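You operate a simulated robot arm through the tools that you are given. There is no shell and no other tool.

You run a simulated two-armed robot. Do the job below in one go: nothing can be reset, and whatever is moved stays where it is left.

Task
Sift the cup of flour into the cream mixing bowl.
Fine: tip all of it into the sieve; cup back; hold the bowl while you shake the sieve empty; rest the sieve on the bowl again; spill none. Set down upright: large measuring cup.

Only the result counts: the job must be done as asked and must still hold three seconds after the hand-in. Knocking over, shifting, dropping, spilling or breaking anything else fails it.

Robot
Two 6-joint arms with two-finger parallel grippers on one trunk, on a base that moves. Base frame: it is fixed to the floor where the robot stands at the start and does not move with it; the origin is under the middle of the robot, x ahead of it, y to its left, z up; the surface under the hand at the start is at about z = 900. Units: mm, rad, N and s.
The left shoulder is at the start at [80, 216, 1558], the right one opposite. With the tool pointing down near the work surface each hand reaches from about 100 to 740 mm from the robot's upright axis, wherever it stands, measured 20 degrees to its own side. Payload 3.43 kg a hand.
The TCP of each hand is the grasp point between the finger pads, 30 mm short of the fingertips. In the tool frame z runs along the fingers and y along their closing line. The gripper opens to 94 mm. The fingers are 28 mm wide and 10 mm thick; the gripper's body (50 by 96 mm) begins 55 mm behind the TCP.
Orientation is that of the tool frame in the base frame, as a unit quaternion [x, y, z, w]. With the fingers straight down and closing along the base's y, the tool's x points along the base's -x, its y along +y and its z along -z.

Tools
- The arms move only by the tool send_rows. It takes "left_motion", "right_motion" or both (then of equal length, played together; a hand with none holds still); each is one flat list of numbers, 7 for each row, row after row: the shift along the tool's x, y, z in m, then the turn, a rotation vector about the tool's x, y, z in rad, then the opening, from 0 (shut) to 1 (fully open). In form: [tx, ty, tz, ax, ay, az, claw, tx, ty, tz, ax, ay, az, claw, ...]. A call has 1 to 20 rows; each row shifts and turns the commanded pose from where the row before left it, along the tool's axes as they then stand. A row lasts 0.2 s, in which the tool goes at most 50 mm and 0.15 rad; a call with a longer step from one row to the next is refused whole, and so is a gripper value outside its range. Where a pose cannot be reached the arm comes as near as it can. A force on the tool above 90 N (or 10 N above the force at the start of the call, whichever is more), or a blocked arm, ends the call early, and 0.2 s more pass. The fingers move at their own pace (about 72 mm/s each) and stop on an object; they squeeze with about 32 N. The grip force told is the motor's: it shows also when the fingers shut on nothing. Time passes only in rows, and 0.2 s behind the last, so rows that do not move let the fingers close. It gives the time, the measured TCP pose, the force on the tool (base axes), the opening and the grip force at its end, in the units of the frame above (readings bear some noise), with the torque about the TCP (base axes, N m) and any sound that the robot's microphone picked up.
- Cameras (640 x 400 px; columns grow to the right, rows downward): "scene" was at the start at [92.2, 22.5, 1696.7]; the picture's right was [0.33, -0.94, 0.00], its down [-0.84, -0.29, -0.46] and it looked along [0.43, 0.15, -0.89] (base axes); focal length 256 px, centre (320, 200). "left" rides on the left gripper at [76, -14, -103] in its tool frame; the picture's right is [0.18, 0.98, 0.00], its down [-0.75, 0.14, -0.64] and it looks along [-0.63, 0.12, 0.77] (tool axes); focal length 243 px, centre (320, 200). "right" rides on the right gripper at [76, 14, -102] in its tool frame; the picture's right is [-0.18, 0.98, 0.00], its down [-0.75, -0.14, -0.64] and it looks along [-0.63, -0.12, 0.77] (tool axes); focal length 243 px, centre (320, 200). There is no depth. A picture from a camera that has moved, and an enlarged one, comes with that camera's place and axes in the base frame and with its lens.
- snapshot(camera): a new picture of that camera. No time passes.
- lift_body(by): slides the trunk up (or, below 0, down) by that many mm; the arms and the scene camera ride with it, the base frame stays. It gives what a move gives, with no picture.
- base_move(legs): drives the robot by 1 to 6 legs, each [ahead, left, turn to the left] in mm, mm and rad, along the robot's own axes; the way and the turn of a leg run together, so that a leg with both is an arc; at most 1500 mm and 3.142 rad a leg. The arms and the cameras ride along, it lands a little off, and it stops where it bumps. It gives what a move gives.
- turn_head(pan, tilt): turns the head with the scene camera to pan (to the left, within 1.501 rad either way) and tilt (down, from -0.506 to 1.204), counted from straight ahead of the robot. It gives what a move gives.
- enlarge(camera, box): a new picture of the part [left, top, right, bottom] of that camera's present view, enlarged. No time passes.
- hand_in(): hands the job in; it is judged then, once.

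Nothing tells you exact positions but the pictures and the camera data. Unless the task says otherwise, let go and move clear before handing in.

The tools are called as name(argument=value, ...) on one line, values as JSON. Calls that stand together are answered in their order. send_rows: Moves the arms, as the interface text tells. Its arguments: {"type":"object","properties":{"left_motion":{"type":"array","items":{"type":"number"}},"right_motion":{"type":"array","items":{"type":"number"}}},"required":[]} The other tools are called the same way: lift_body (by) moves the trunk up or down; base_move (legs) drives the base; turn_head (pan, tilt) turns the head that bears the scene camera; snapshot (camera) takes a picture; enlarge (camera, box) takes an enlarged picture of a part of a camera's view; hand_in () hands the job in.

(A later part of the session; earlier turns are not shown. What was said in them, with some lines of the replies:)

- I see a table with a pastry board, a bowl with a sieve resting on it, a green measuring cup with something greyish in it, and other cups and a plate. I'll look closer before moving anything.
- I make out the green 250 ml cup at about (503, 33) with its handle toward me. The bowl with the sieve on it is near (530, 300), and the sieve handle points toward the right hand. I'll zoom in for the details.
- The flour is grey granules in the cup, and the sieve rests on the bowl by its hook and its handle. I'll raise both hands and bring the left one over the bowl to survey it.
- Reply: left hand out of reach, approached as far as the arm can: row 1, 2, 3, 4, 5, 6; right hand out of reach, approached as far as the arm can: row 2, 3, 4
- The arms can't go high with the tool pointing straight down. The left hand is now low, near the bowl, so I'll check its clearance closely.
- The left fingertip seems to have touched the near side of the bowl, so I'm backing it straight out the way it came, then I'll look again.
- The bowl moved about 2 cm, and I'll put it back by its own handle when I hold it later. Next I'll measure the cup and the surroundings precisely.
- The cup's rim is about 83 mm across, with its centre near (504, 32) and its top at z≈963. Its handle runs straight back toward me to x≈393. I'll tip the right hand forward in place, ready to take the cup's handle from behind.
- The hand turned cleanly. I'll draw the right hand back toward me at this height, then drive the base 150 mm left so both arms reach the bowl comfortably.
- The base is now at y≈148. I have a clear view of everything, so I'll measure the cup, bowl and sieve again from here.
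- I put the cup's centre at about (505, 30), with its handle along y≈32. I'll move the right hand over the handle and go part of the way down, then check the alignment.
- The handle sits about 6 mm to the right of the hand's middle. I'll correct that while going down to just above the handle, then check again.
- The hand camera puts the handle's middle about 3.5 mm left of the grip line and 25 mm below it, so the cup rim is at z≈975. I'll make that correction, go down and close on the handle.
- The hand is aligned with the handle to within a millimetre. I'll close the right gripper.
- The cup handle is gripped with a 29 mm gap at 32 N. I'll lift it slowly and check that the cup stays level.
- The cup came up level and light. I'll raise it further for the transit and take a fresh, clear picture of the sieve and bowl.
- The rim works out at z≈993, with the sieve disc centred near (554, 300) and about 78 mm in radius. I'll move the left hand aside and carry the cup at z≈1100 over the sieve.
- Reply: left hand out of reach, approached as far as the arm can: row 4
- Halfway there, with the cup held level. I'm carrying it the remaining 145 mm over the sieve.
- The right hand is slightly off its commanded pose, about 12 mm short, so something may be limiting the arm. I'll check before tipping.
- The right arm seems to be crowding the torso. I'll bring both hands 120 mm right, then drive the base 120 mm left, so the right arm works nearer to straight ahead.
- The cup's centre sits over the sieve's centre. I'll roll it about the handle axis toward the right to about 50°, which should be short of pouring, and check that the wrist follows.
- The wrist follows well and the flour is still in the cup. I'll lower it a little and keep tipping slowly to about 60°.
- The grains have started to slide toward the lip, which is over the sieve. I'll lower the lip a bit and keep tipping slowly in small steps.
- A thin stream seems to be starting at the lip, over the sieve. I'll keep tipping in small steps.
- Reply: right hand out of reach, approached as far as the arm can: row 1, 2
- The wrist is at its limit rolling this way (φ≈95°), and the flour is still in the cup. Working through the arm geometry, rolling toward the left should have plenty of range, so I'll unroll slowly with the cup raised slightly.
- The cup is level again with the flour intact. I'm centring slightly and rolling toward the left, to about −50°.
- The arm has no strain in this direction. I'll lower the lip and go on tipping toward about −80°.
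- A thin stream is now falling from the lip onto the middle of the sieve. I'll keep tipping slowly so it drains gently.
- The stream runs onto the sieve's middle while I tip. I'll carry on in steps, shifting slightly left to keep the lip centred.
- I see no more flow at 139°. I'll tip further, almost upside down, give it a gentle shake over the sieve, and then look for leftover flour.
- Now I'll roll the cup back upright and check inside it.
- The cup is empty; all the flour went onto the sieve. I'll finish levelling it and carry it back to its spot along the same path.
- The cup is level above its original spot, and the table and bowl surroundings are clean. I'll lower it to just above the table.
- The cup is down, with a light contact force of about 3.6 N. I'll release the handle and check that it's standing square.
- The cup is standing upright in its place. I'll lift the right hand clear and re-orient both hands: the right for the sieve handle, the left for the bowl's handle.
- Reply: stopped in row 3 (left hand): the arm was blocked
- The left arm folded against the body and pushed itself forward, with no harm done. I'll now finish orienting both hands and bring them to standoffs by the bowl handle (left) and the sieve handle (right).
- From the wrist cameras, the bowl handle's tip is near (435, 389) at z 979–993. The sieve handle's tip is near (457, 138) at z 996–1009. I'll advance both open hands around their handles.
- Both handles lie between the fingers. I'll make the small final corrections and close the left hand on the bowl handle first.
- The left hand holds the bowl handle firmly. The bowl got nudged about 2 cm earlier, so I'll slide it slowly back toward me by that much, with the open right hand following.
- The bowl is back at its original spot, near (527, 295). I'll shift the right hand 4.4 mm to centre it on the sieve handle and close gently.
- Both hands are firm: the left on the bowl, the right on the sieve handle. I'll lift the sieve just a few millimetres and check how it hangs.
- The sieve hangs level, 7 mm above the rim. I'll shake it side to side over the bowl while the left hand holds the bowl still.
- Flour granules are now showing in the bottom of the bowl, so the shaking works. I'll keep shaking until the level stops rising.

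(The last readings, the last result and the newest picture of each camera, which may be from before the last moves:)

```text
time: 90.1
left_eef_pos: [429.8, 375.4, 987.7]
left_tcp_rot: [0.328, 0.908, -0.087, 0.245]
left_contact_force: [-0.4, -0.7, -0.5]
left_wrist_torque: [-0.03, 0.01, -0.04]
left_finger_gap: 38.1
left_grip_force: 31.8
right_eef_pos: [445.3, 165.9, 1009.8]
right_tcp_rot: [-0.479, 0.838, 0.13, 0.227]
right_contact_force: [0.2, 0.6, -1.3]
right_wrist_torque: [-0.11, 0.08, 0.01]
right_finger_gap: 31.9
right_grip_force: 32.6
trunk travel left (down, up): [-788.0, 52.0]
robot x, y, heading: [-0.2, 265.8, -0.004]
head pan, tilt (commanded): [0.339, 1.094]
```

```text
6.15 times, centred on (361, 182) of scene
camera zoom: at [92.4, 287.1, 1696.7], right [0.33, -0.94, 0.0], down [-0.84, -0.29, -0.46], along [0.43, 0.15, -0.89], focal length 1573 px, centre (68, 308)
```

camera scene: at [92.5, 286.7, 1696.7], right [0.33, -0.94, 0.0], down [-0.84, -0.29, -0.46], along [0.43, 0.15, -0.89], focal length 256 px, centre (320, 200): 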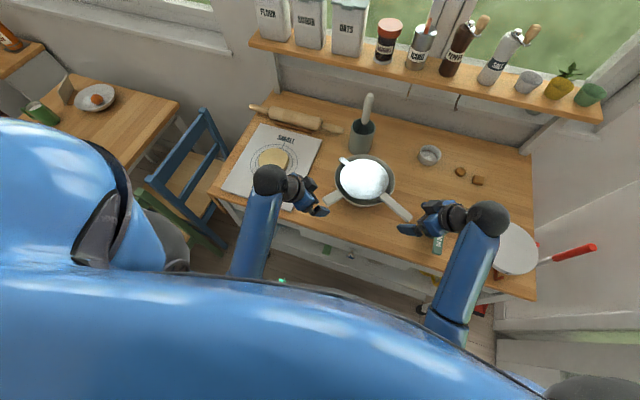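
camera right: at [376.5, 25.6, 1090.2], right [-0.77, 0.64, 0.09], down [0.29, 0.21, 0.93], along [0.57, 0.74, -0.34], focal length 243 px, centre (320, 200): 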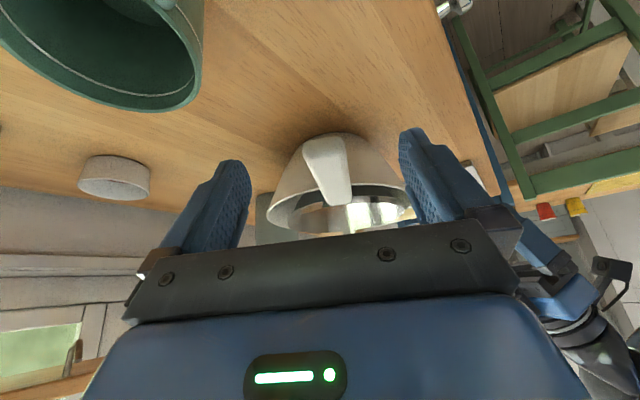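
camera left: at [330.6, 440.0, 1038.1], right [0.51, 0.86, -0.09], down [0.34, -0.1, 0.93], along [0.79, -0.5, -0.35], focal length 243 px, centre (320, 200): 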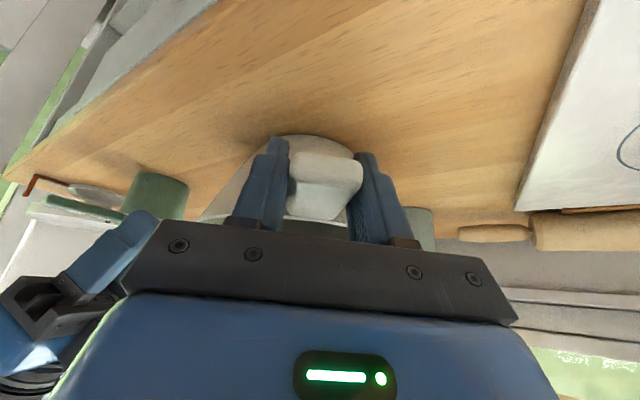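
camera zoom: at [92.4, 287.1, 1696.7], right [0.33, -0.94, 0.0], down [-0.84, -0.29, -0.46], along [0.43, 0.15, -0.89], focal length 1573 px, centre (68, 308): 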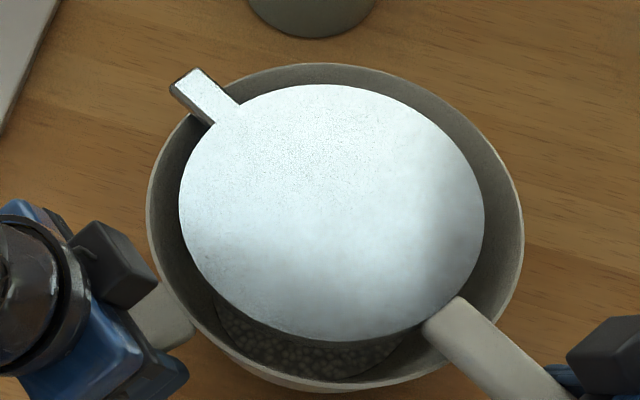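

The flour level in the bowl has levelled off. I'll give one more, different shake along the handle to be sure the sieve is empty.

send_rows(right_motion=[-0.0069, 0, 0.004, 0, 0, 0, 0, 0.0138, 0, -0.0081, 0, 0, 0, 0, -0.0138, 0, 0.0081, 0, 0, 0, 0, 0.0138, 0, -0.0081, 0, 0, 0, 0, -0.0138, 0, 0.0081, 0, 0, 0, 0, 0.0138, 0, -0.0081, 0, 0, 0, 0, -0.0138, 0, 0.0081, 0, 0, 0, 0, 0.0138, 0, -0.0081, 0, 0, 0, 0, -0.0069, 0, 0.0041, 0, 0, 0, 0, 0, 0.009, 0, 0, 0, 0, 0, 0, -0.018, 0, 0, 0, 0, 0, 0, 0.018, 0, 0, 0, 0, 0, 0, -0.018, 0, 0, 0, 0, 0, 0, 0.018, 0, 0, 0, 0, 0, 0, -0.018, 0, 0, 0, 0, 0, 0, 0.018, 0, 0, 0, 0, 0, 0, -0.018, 0, 0, 0, 0, 0, 0, 0.009, 0, 0, 0, 0, 0, 0, 0, 0, 0, 0, 0, 0])

enlarge(camera="scene", box=[325, 150, 397, 215])

snapshot(camera="scene")

```text
time: 94.1
left_eef_pos: [429.8, 375.3, 986.5]
left_tcp_rot: [0.328, 0.908, -0.088, 0.245]
left_contact_force: [-0.3, -0.5, 0.6]
left_wrist_torque: [-0.04, 0.01, -0.05]
left_finger_gap: 37.9
left_grip_force: 32.1
right_eef_pos: [445.2, 164.3, 1011.2]
right_tcp_rot: [-0.478, 0.838, 0.13, 0.227]
right_contact_force: [0.2, -0.4, -0.3]
right_wrist_torque: [-0.08, 0.1, 0.02]
right_finger_gap: 31.7
right_grip_force: 32.3
trunk travel left (down, up): [-788.0, 52.0]
robot x, y, heading: [0.8, 265.1, 0.001]
head pan, tilt (commanded): [0.339, 1.094]
```

```text
6.15 times, centred on (361, 182) of scene
camera zoom: at [92.4, 287.2, 1696.7], right [0.33, -0.94, 0.0], down [-0.84, -0.29, -0.46], along [0.43, 0.15, -0.89], focal length 1573 px, centre (68, 308)
```

zoom: 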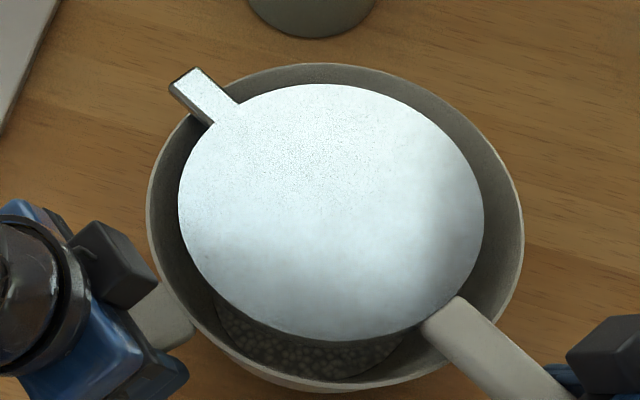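

```text
taken
camera scene: at [92.4, 287.2, 1696.7], right [0.33, -0.94, 0.0], down [-0.84, -0.29, -0.46], along [0.43, 0.15, -0.89], focal length 256 px, centre (320, 200)
```

scene: 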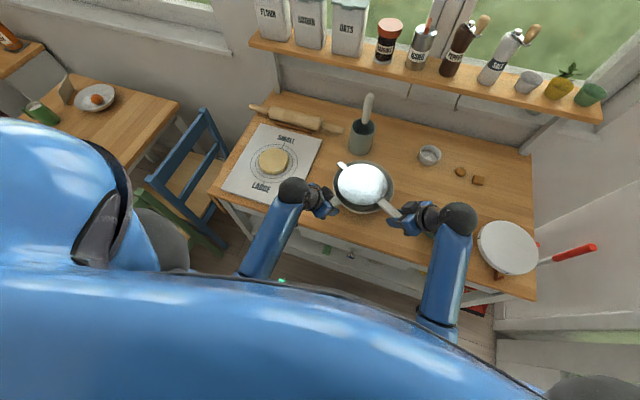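

The level is unchanged, so the sieve is empty. I'll set the sieve back down on the rim gently.

send_rows(right_motion=[0.00126, 0, 0.00216, 0, 0, 0, 0, 0.00126, 0, 0.00216, 0, 0, 0, 0, 0.00101, 0, 0.00173, 0, 0, 0, 0, 0, 0, 0, 0, 0, 0, 0])

enlarge(camera="scene", box=[325, 150, 397, 215])

enlarge(camera="left", box=[200, 90, 440, 270])

```text
time: 95.1
left_eef_pos: [429.7, 375.1, 986.1]
left_tcp_rot: [0.328, 0.908, -0.087, 0.244]
left_contact_force: [1.4, -0.9, 0.1]
left_wrist_torque: [-0.16, 0.06, 0.09]
left_finger_gap: 37.9
left_grip_force: 31.9
right_eef_pos: [446.0, 166.3, 1004.2]
right_tcp_rot: [-0.479, 0.838, 0.13, 0.228]
right_contact_force: [0.6, -0.2, 3.4]
right_wrist_torque: [0.79, -0.52, -0.02]
right_finger_gap: 31.6
right_grip_force: 31.8
trunk travel left (down, up): [-788.0, 52.0]
robot x, y, heading: [1.6, 267.6, -0.001]
head pan, tilt (commanded): [0.339, 1.094]
```

```text
6.15 times, centred on (361, 182) of scene
camera zoom: at [92.5, 287.0, 1696.7], right [0.33, -0.94, 0.0], down [-0.84, -0.29, -0.46], along [0.43, 0.15, -0.89], focal length 1573 px, centre (68, 308)
```

zoom: 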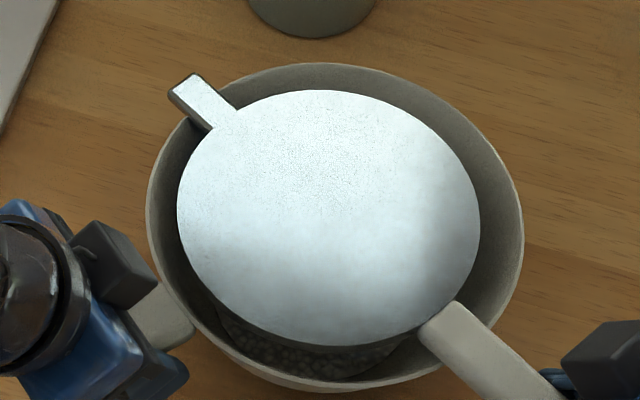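

```text
2.22 times, centred on (320, 180) of left
camera zoom: at [330.3, 440.0, 1038.2], right [0.5, 0.86, -0.09], down [0.34, -0.1, 0.93], along [0.79, -0.5, -0.35], focal length 539 px, centre (320, 244)
```

zoom: 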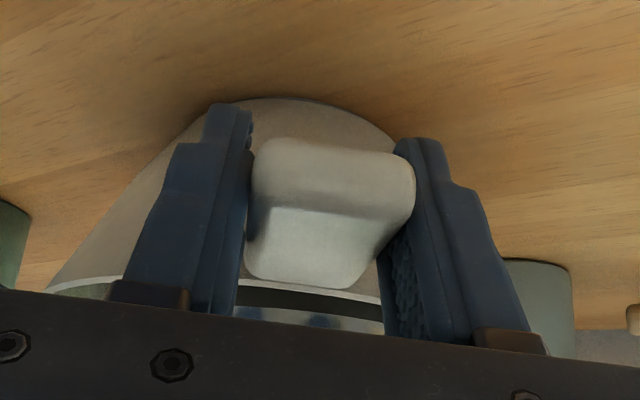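

The sieve's hook and handle are back on the rim with light contact. I'll open the right hand and withdraw it straight back along its fingers.

send_rows(right_motion=[0, 0, 0, 0, 0, 0, 0.38, 0, 0, 0, 0, 0, 0, 0.5, 0, 0, 0, 0, 0, 0, 0.7, 0, 0, 0, 0, 0, 0, 1, 0, 0, 0, 0, 0, 0, 1, 0, 0, 0, 0, 0, 0, 1])

enlarge(camera="scene", box=[290, 140, 450, 240])

enlarge(camera="right", box=[200, 90, 440, 270])

```text
time: 96.5
left_eef_pos: [430.1, 376.1, 986.2]
left_tcp_rot: [0.328, 0.908, -0.087, 0.245]
left_contact_force: [-0.5, -0.8, 0.2]
left_wrist_torque: [0.03, 0.0, -0.02]
left_finger_gap: 38.0
left_grip_force: 31.8
right_eef_pos: [445.9, 165.6, 1004.3]
right_tcp_rot: [-0.479, 0.838, 0.13, 0.227]
right_contact_force: [-0.5, 0.1, -0.2]
right_wrist_torque: [0.0, -0.05, 0.0]
right_finger_gap: 93.9
right_grip_force: 0.0
trunk travel left (down, up): [-788.0, 52.0]
robot x, y, heading: [0.3, 262.0, -0.001]
head pan, tilt (commanded): [0.339, 1.094]
```

```text
4.00 times, centred on (370, 190) of scene
camera zoom: at [92.6, 287.1, 1696.7], right [0.33, -0.94, 0.0], down [-0.84, -0.29, -0.46], along [0.43, 0.15, -0.89], focal length 1022 px, centre (120, 240)
```

zoom: 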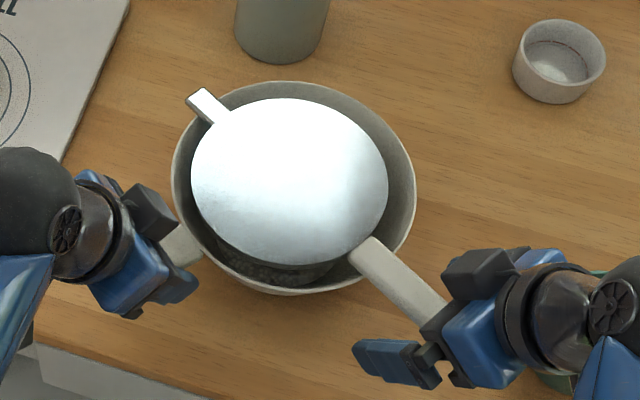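

```text
2.22 times, centred on (320, 180) of right
camera zoom: at [373.1, 71.6, 1054.1], right [-0.77, 0.64, 0.09], down [0.29, 0.21, 0.93], along [0.57, 0.74, -0.34], focal length 539 px, centre (320, 244)
```

zoom: 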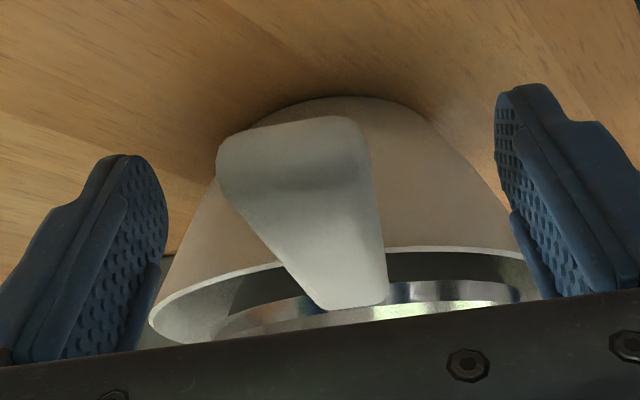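

The sieve rests on the rim again. I'll withdraw the right hand, then release the bowl handle and withdraw the left.

send_rows(right_motion=[0, 0, -0.02, 0, 0, 0, 1, 0, 0, -0.025, 0, 0, 0, 1, 0, 0, -0.025, 0, 0, 0, 1, 0, 0, -0.01, 0, 0, 0, 1])

send_rows(left_motion=[0, 0, 0, 0, 0, 0, 0.45, 0, 0, 0, 0, 0, 0, 0.55, 0, 0, 0, 0, 0, 0, 0.75, 0, 0, 0, 0, 0, 0, 1, 0, 0, 0, 0, 0, 0, 1, 0, 0, 0, 0, 0, 0, 1])

enlarge(camera="scene", box=[290, 140, 450, 240])

enlarge(camera="left", box=[200, 90, 440, 270])

```text
time: 97.5
left_eef_pos: [428.6, 375.2, 987.8]
left_tcp_rot: [0.328, 0.908, -0.087, 0.245]
left_contact_force: [-0.7, -0.9, 0.0]
left_wrist_torque: [-0.01, 0.02, -0.01]
left_finger_gap: 38.2
left_grip_force: 32.5
right_eef_pos: [424.7, 132.3, 1074.3]
right_tcp_rot: [-0.479, 0.838, 0.129, 0.227]
right_contact_force: [0.0, -0.4, 0.5]
right_wrist_torque: [0.02, -0.03, -0.03]
right_finger_gap: 94.0
right_grip_force: 0.1
trunk travel left (down, up): [-788.0, 52.0]
robot x, y, heading: [-2.3, 266.8, -0.0]
head pan, tilt (commanded): [0.339, 1.094]
```

```text
time: 98.9
left_eef_pos: [429.1, 375.0, 986.6]
left_tcp_rot: [0.328, 0.908, -0.087, 0.244]
left_contact_force: [-0.5, 0.9, 0.1]
left_wrist_torque: [0.02, 0.06, 0.0]
left_finger_gap: 94.2
left_grip_force: 0.0
right_eef_pos: [424.7, 131.3, 1073.7]
right_tcp_rot: [-0.478, 0.838, 0.13, 0.227]
right_contact_force: [0.2, 0.3, -0.2]
right_wrist_torque: [0.0, 0.0, 0.0]
right_finger_gap: 94.2
right_grip_force: 0.1
trunk travel left (down, up): [-788.0, 52.0]
robot x, y, heading: [-1.6, 268.4, 0.001]
head pan, tilt (commanded): [0.339, 1.094]
```

```text
4.00 times, centred on (370, 190) of scene
camera zoom: at [92.5, 287.0, 1696.7], right [0.33, -0.94, 0.0], down [-0.84, -0.29, -0.46], along [0.43, 0.15, -0.89], focal length 1022 px, centre (120, 240)
```

zoom: 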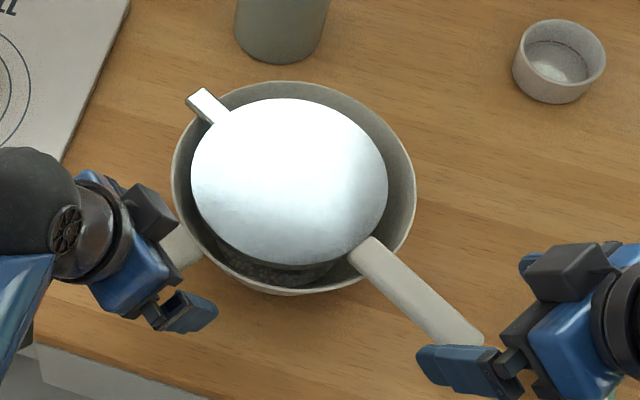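

```text
2.22 times, centred on (320, 180) of left
camera zoom: at [330.3, 440.0, 1038.2], right [0.51, 0.86, -0.09], down [0.34, -0.1, 0.93], along [0.79, -0.5, -0.35], focal length 539 px, centre (320, 244)
```

zoom: 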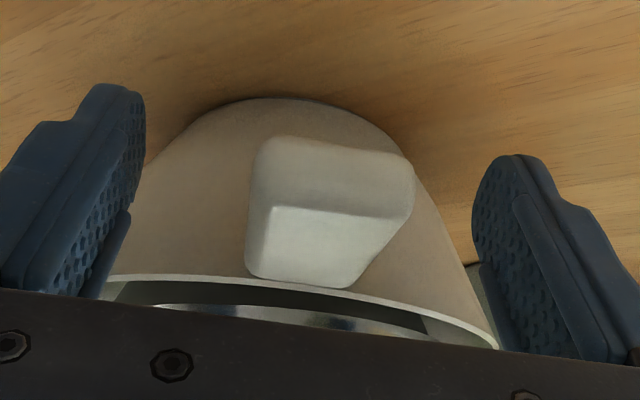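

send_rows(left_motion=[0, 0, -0.02, 0, 0, 0, 1, 0, 0, -0.025, 0, 0, 0, 1, 0, 0, -0.025, 0, 0, 0, 1, 0, 0, -0.01, 0, 0, 0, 1, 0, 0, 0, 0, 0, 0, 1], right_motion=[0, 0, -0.02, 0, 0, 0, 1, 0, 0, -0.02, 0, 0, 0, 1, 0, 0, -0.02, 0, 0, 0, 1, 0, 0, 0, 0, 0, 0, 1, 0, 0, 0, 0, 0, 0, 1])

snapshot(camera="scene")

enlarge(camera="scene", box=[290, 130, 450, 230])

snapshot(camera="left")

snapshot(camera="right")

```text
time: 100.1
left_eef_pos: [398.6, 401.8, 1055.1]
left_tcp_rot: [0.327, 0.908, -0.087, 0.245]
left_contact_force: [0.2, -1.0, 0.1]
left_wrist_torque: [0.03, 0.02, -0.01]
left_finger_gap: 94.2
left_grip_force: 0.2
right_eef_pos: [414.4, 115.3, 1103.7]
right_tcp_rot: [-0.479, 0.838, 0.129, 0.228]
right_contact_force: [0.1, 0.8, 0.8]
right_wrist_torque: [0.01, 0.0, 0.01]
right_finger_gap: 94.1
right_grip_force: 0.0
right hand out of reach, approached as far as the arm can: row 2, 3
trunk travel left (down, up): [-788.0, 52.0]
robot x, y, heading: [-2.2, 268.9, -0.001]
head pan, tilt (commanded): [0.339, 1.094]
```

```text
taken
camera scene: at [92.6, 287.0, 1696.7], right [0.33, -0.94, 0.0], down [-0.84, -0.29, -0.46], along [0.43, 0.15, -0.89], focal length 256 px, centre (320, 200)
```

scene: 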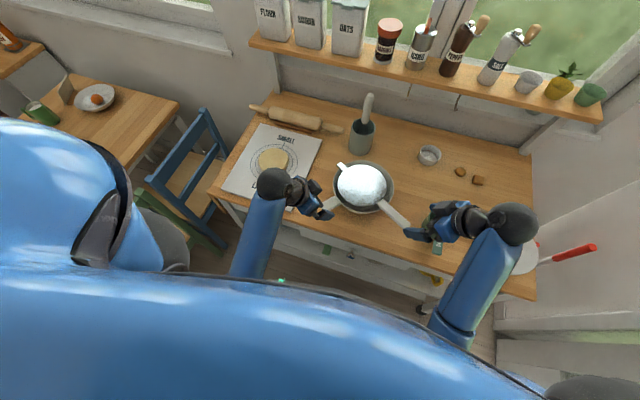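

```text
4.00 times, centred on (370, 180) of scene
camera zoom: at [92.6, 287.0, 1696.7], right [0.33, -0.94, 0.0], down [-0.84, -0.29, -0.46], along [0.43, 0.15, -0.89], focal length 1022 px, centre (120, 280)
```

zoom: 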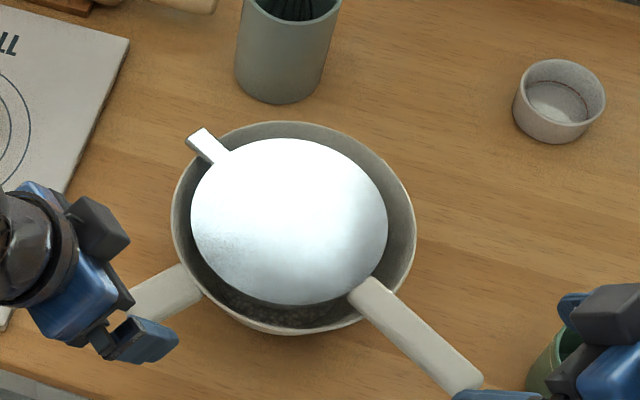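

```text
taken
camera left: at [299.7, 466.0, 1106.1], right [0.51, 0.86, -0.09], down [0.34, -0.1, 0.93], along [0.79, -0.5, -0.35], focal length 243 px, centre (320, 200)
```

left: 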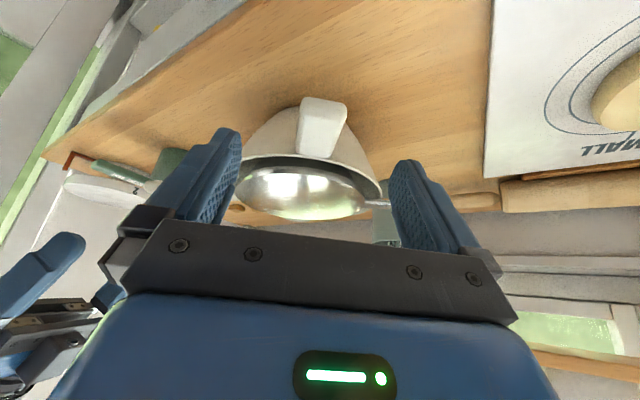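

```text
taken
camera right: at [340.6, 20.5, 1154.2], right [-0.77, 0.64, 0.09], down [0.29, 0.21, 0.94], along [0.58, 0.74, -0.34], focal length 243 px, centre (320, 200)
```

right: 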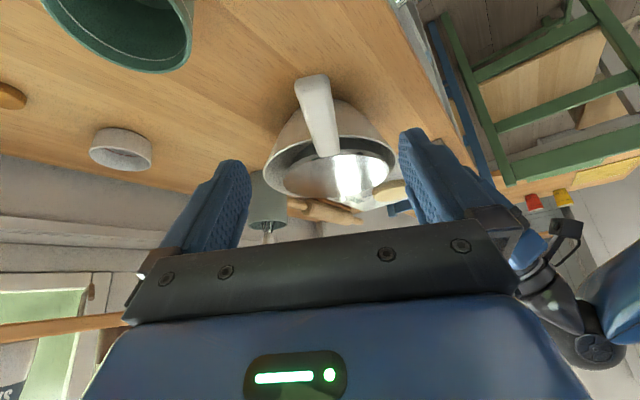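

Everything is set down and both hands are clear. I'll take a last close look at the cup, the bowl and the table for any stray flour.

enlarge(camera="right", box=[0, 0, 240, 150])

enlarge(camera="scene", box=[325, 145, 405, 215])

enlarge(camera="right", box=[230, 60, 430, 220])

enlarge(camera="scene", box=[370, 140, 540, 290])

```text
2.67 times, centred on (120, 75) of right
camera zoom: at [340.6, 20.5, 1154.2], right [-0.77, 0.64, 0.09], down [0.29, 0.21, 0.94], along [0.58, 0.74, -0.34], focal length 647 px, centre (853, 533)
```

zoom: 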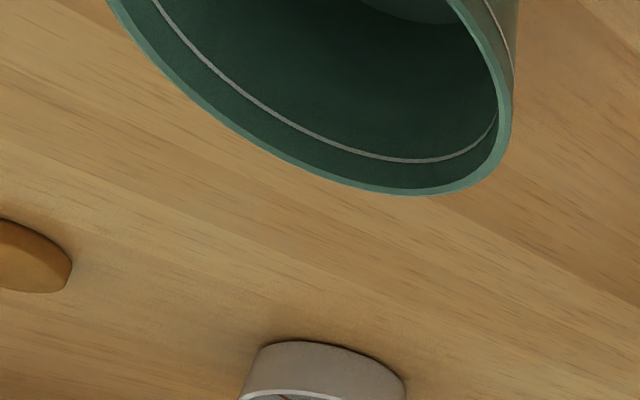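

```text
5.71 times, centred on (365, 180) of scene
camera zoom: at [92.6, 287.0, 1696.7], right [0.33, -0.94, 0.0], down [-0.84, -0.29, -0.46], along [0.43, 0.15, -0.89], focal length 1461 px, centre (63, 314)
```

zoom: 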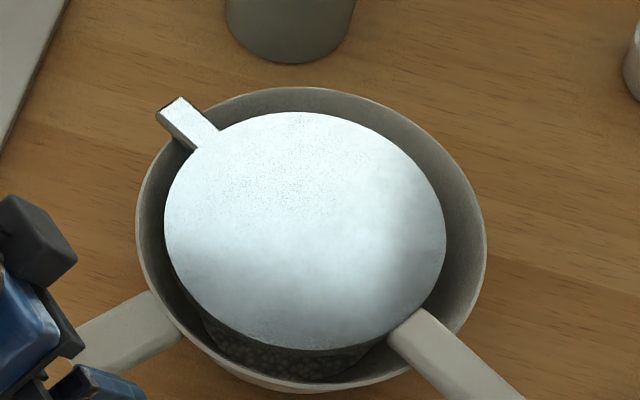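

```text
2.50 times, centred on (330, 140) of right
camera zoom: at [340.6, 20.5, 1154.2], right [-0.77, 0.64, 0.09], down [0.29, 0.21, 0.94], along [0.58, 0.74, -0.34], focal length 606 px, centre (295, 350)
```

zoom: 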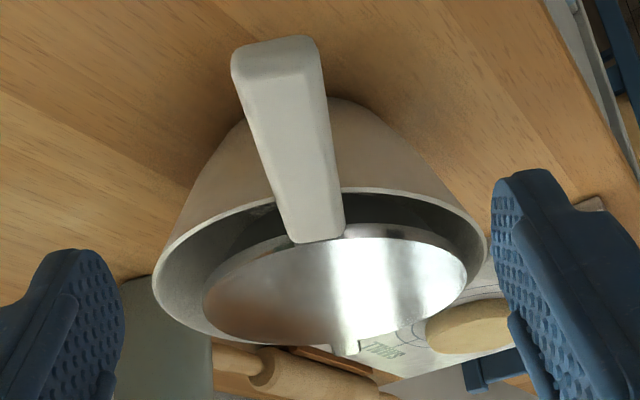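

```text
2.67 times, centred on (455, 215) of scene
camera zoom: at [92.6, 287.0, 1696.7], right [0.33, -0.94, 0.0], down [-0.84, -0.29, -0.46], along [0.43, 0.15, -0.89], focal length 682 px, centre (-40, 160)
```

zoom: 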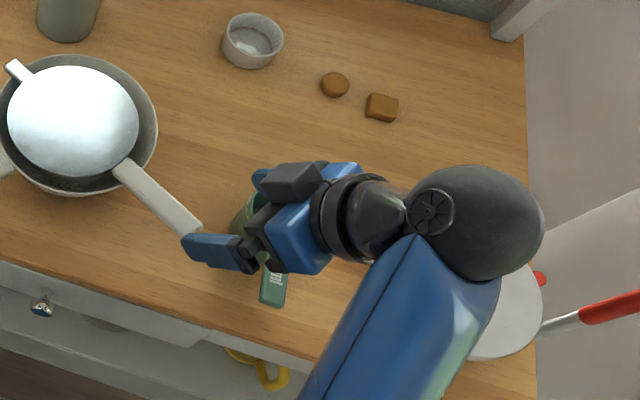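

The cup is empty and upright in its place, the flour is in the bowl, the sieve rests on the rim, and the table is clean. Both hands are clear, so I'm handing in.

hand_in()

```text
The job is handed in.
```

The job is handed in: the flour is sifted into the cream mixing bowl, and the last pictures show no flour on the table.

- **Cup:** I tipped all the flour onto the sieve. The large measuring cup is empty and stands upright back in its place.
- **Sifting:** I held the bowl by its handle and shook the sieve until the flour level in the bowl stopped rising. The cameras can't see inside the sieve, so that steady level is my only evidence it is empty.
- **Sieve:** It rests on the bowl's rim again, on its hook and handle, and both hands are clear.

**Bowl was moved:** early on, my left hand brushed the bowl and pushed it about 2 cm. I slid it back by its handle before shaking, to within a few millimetres of where it started, as best the pictures show.
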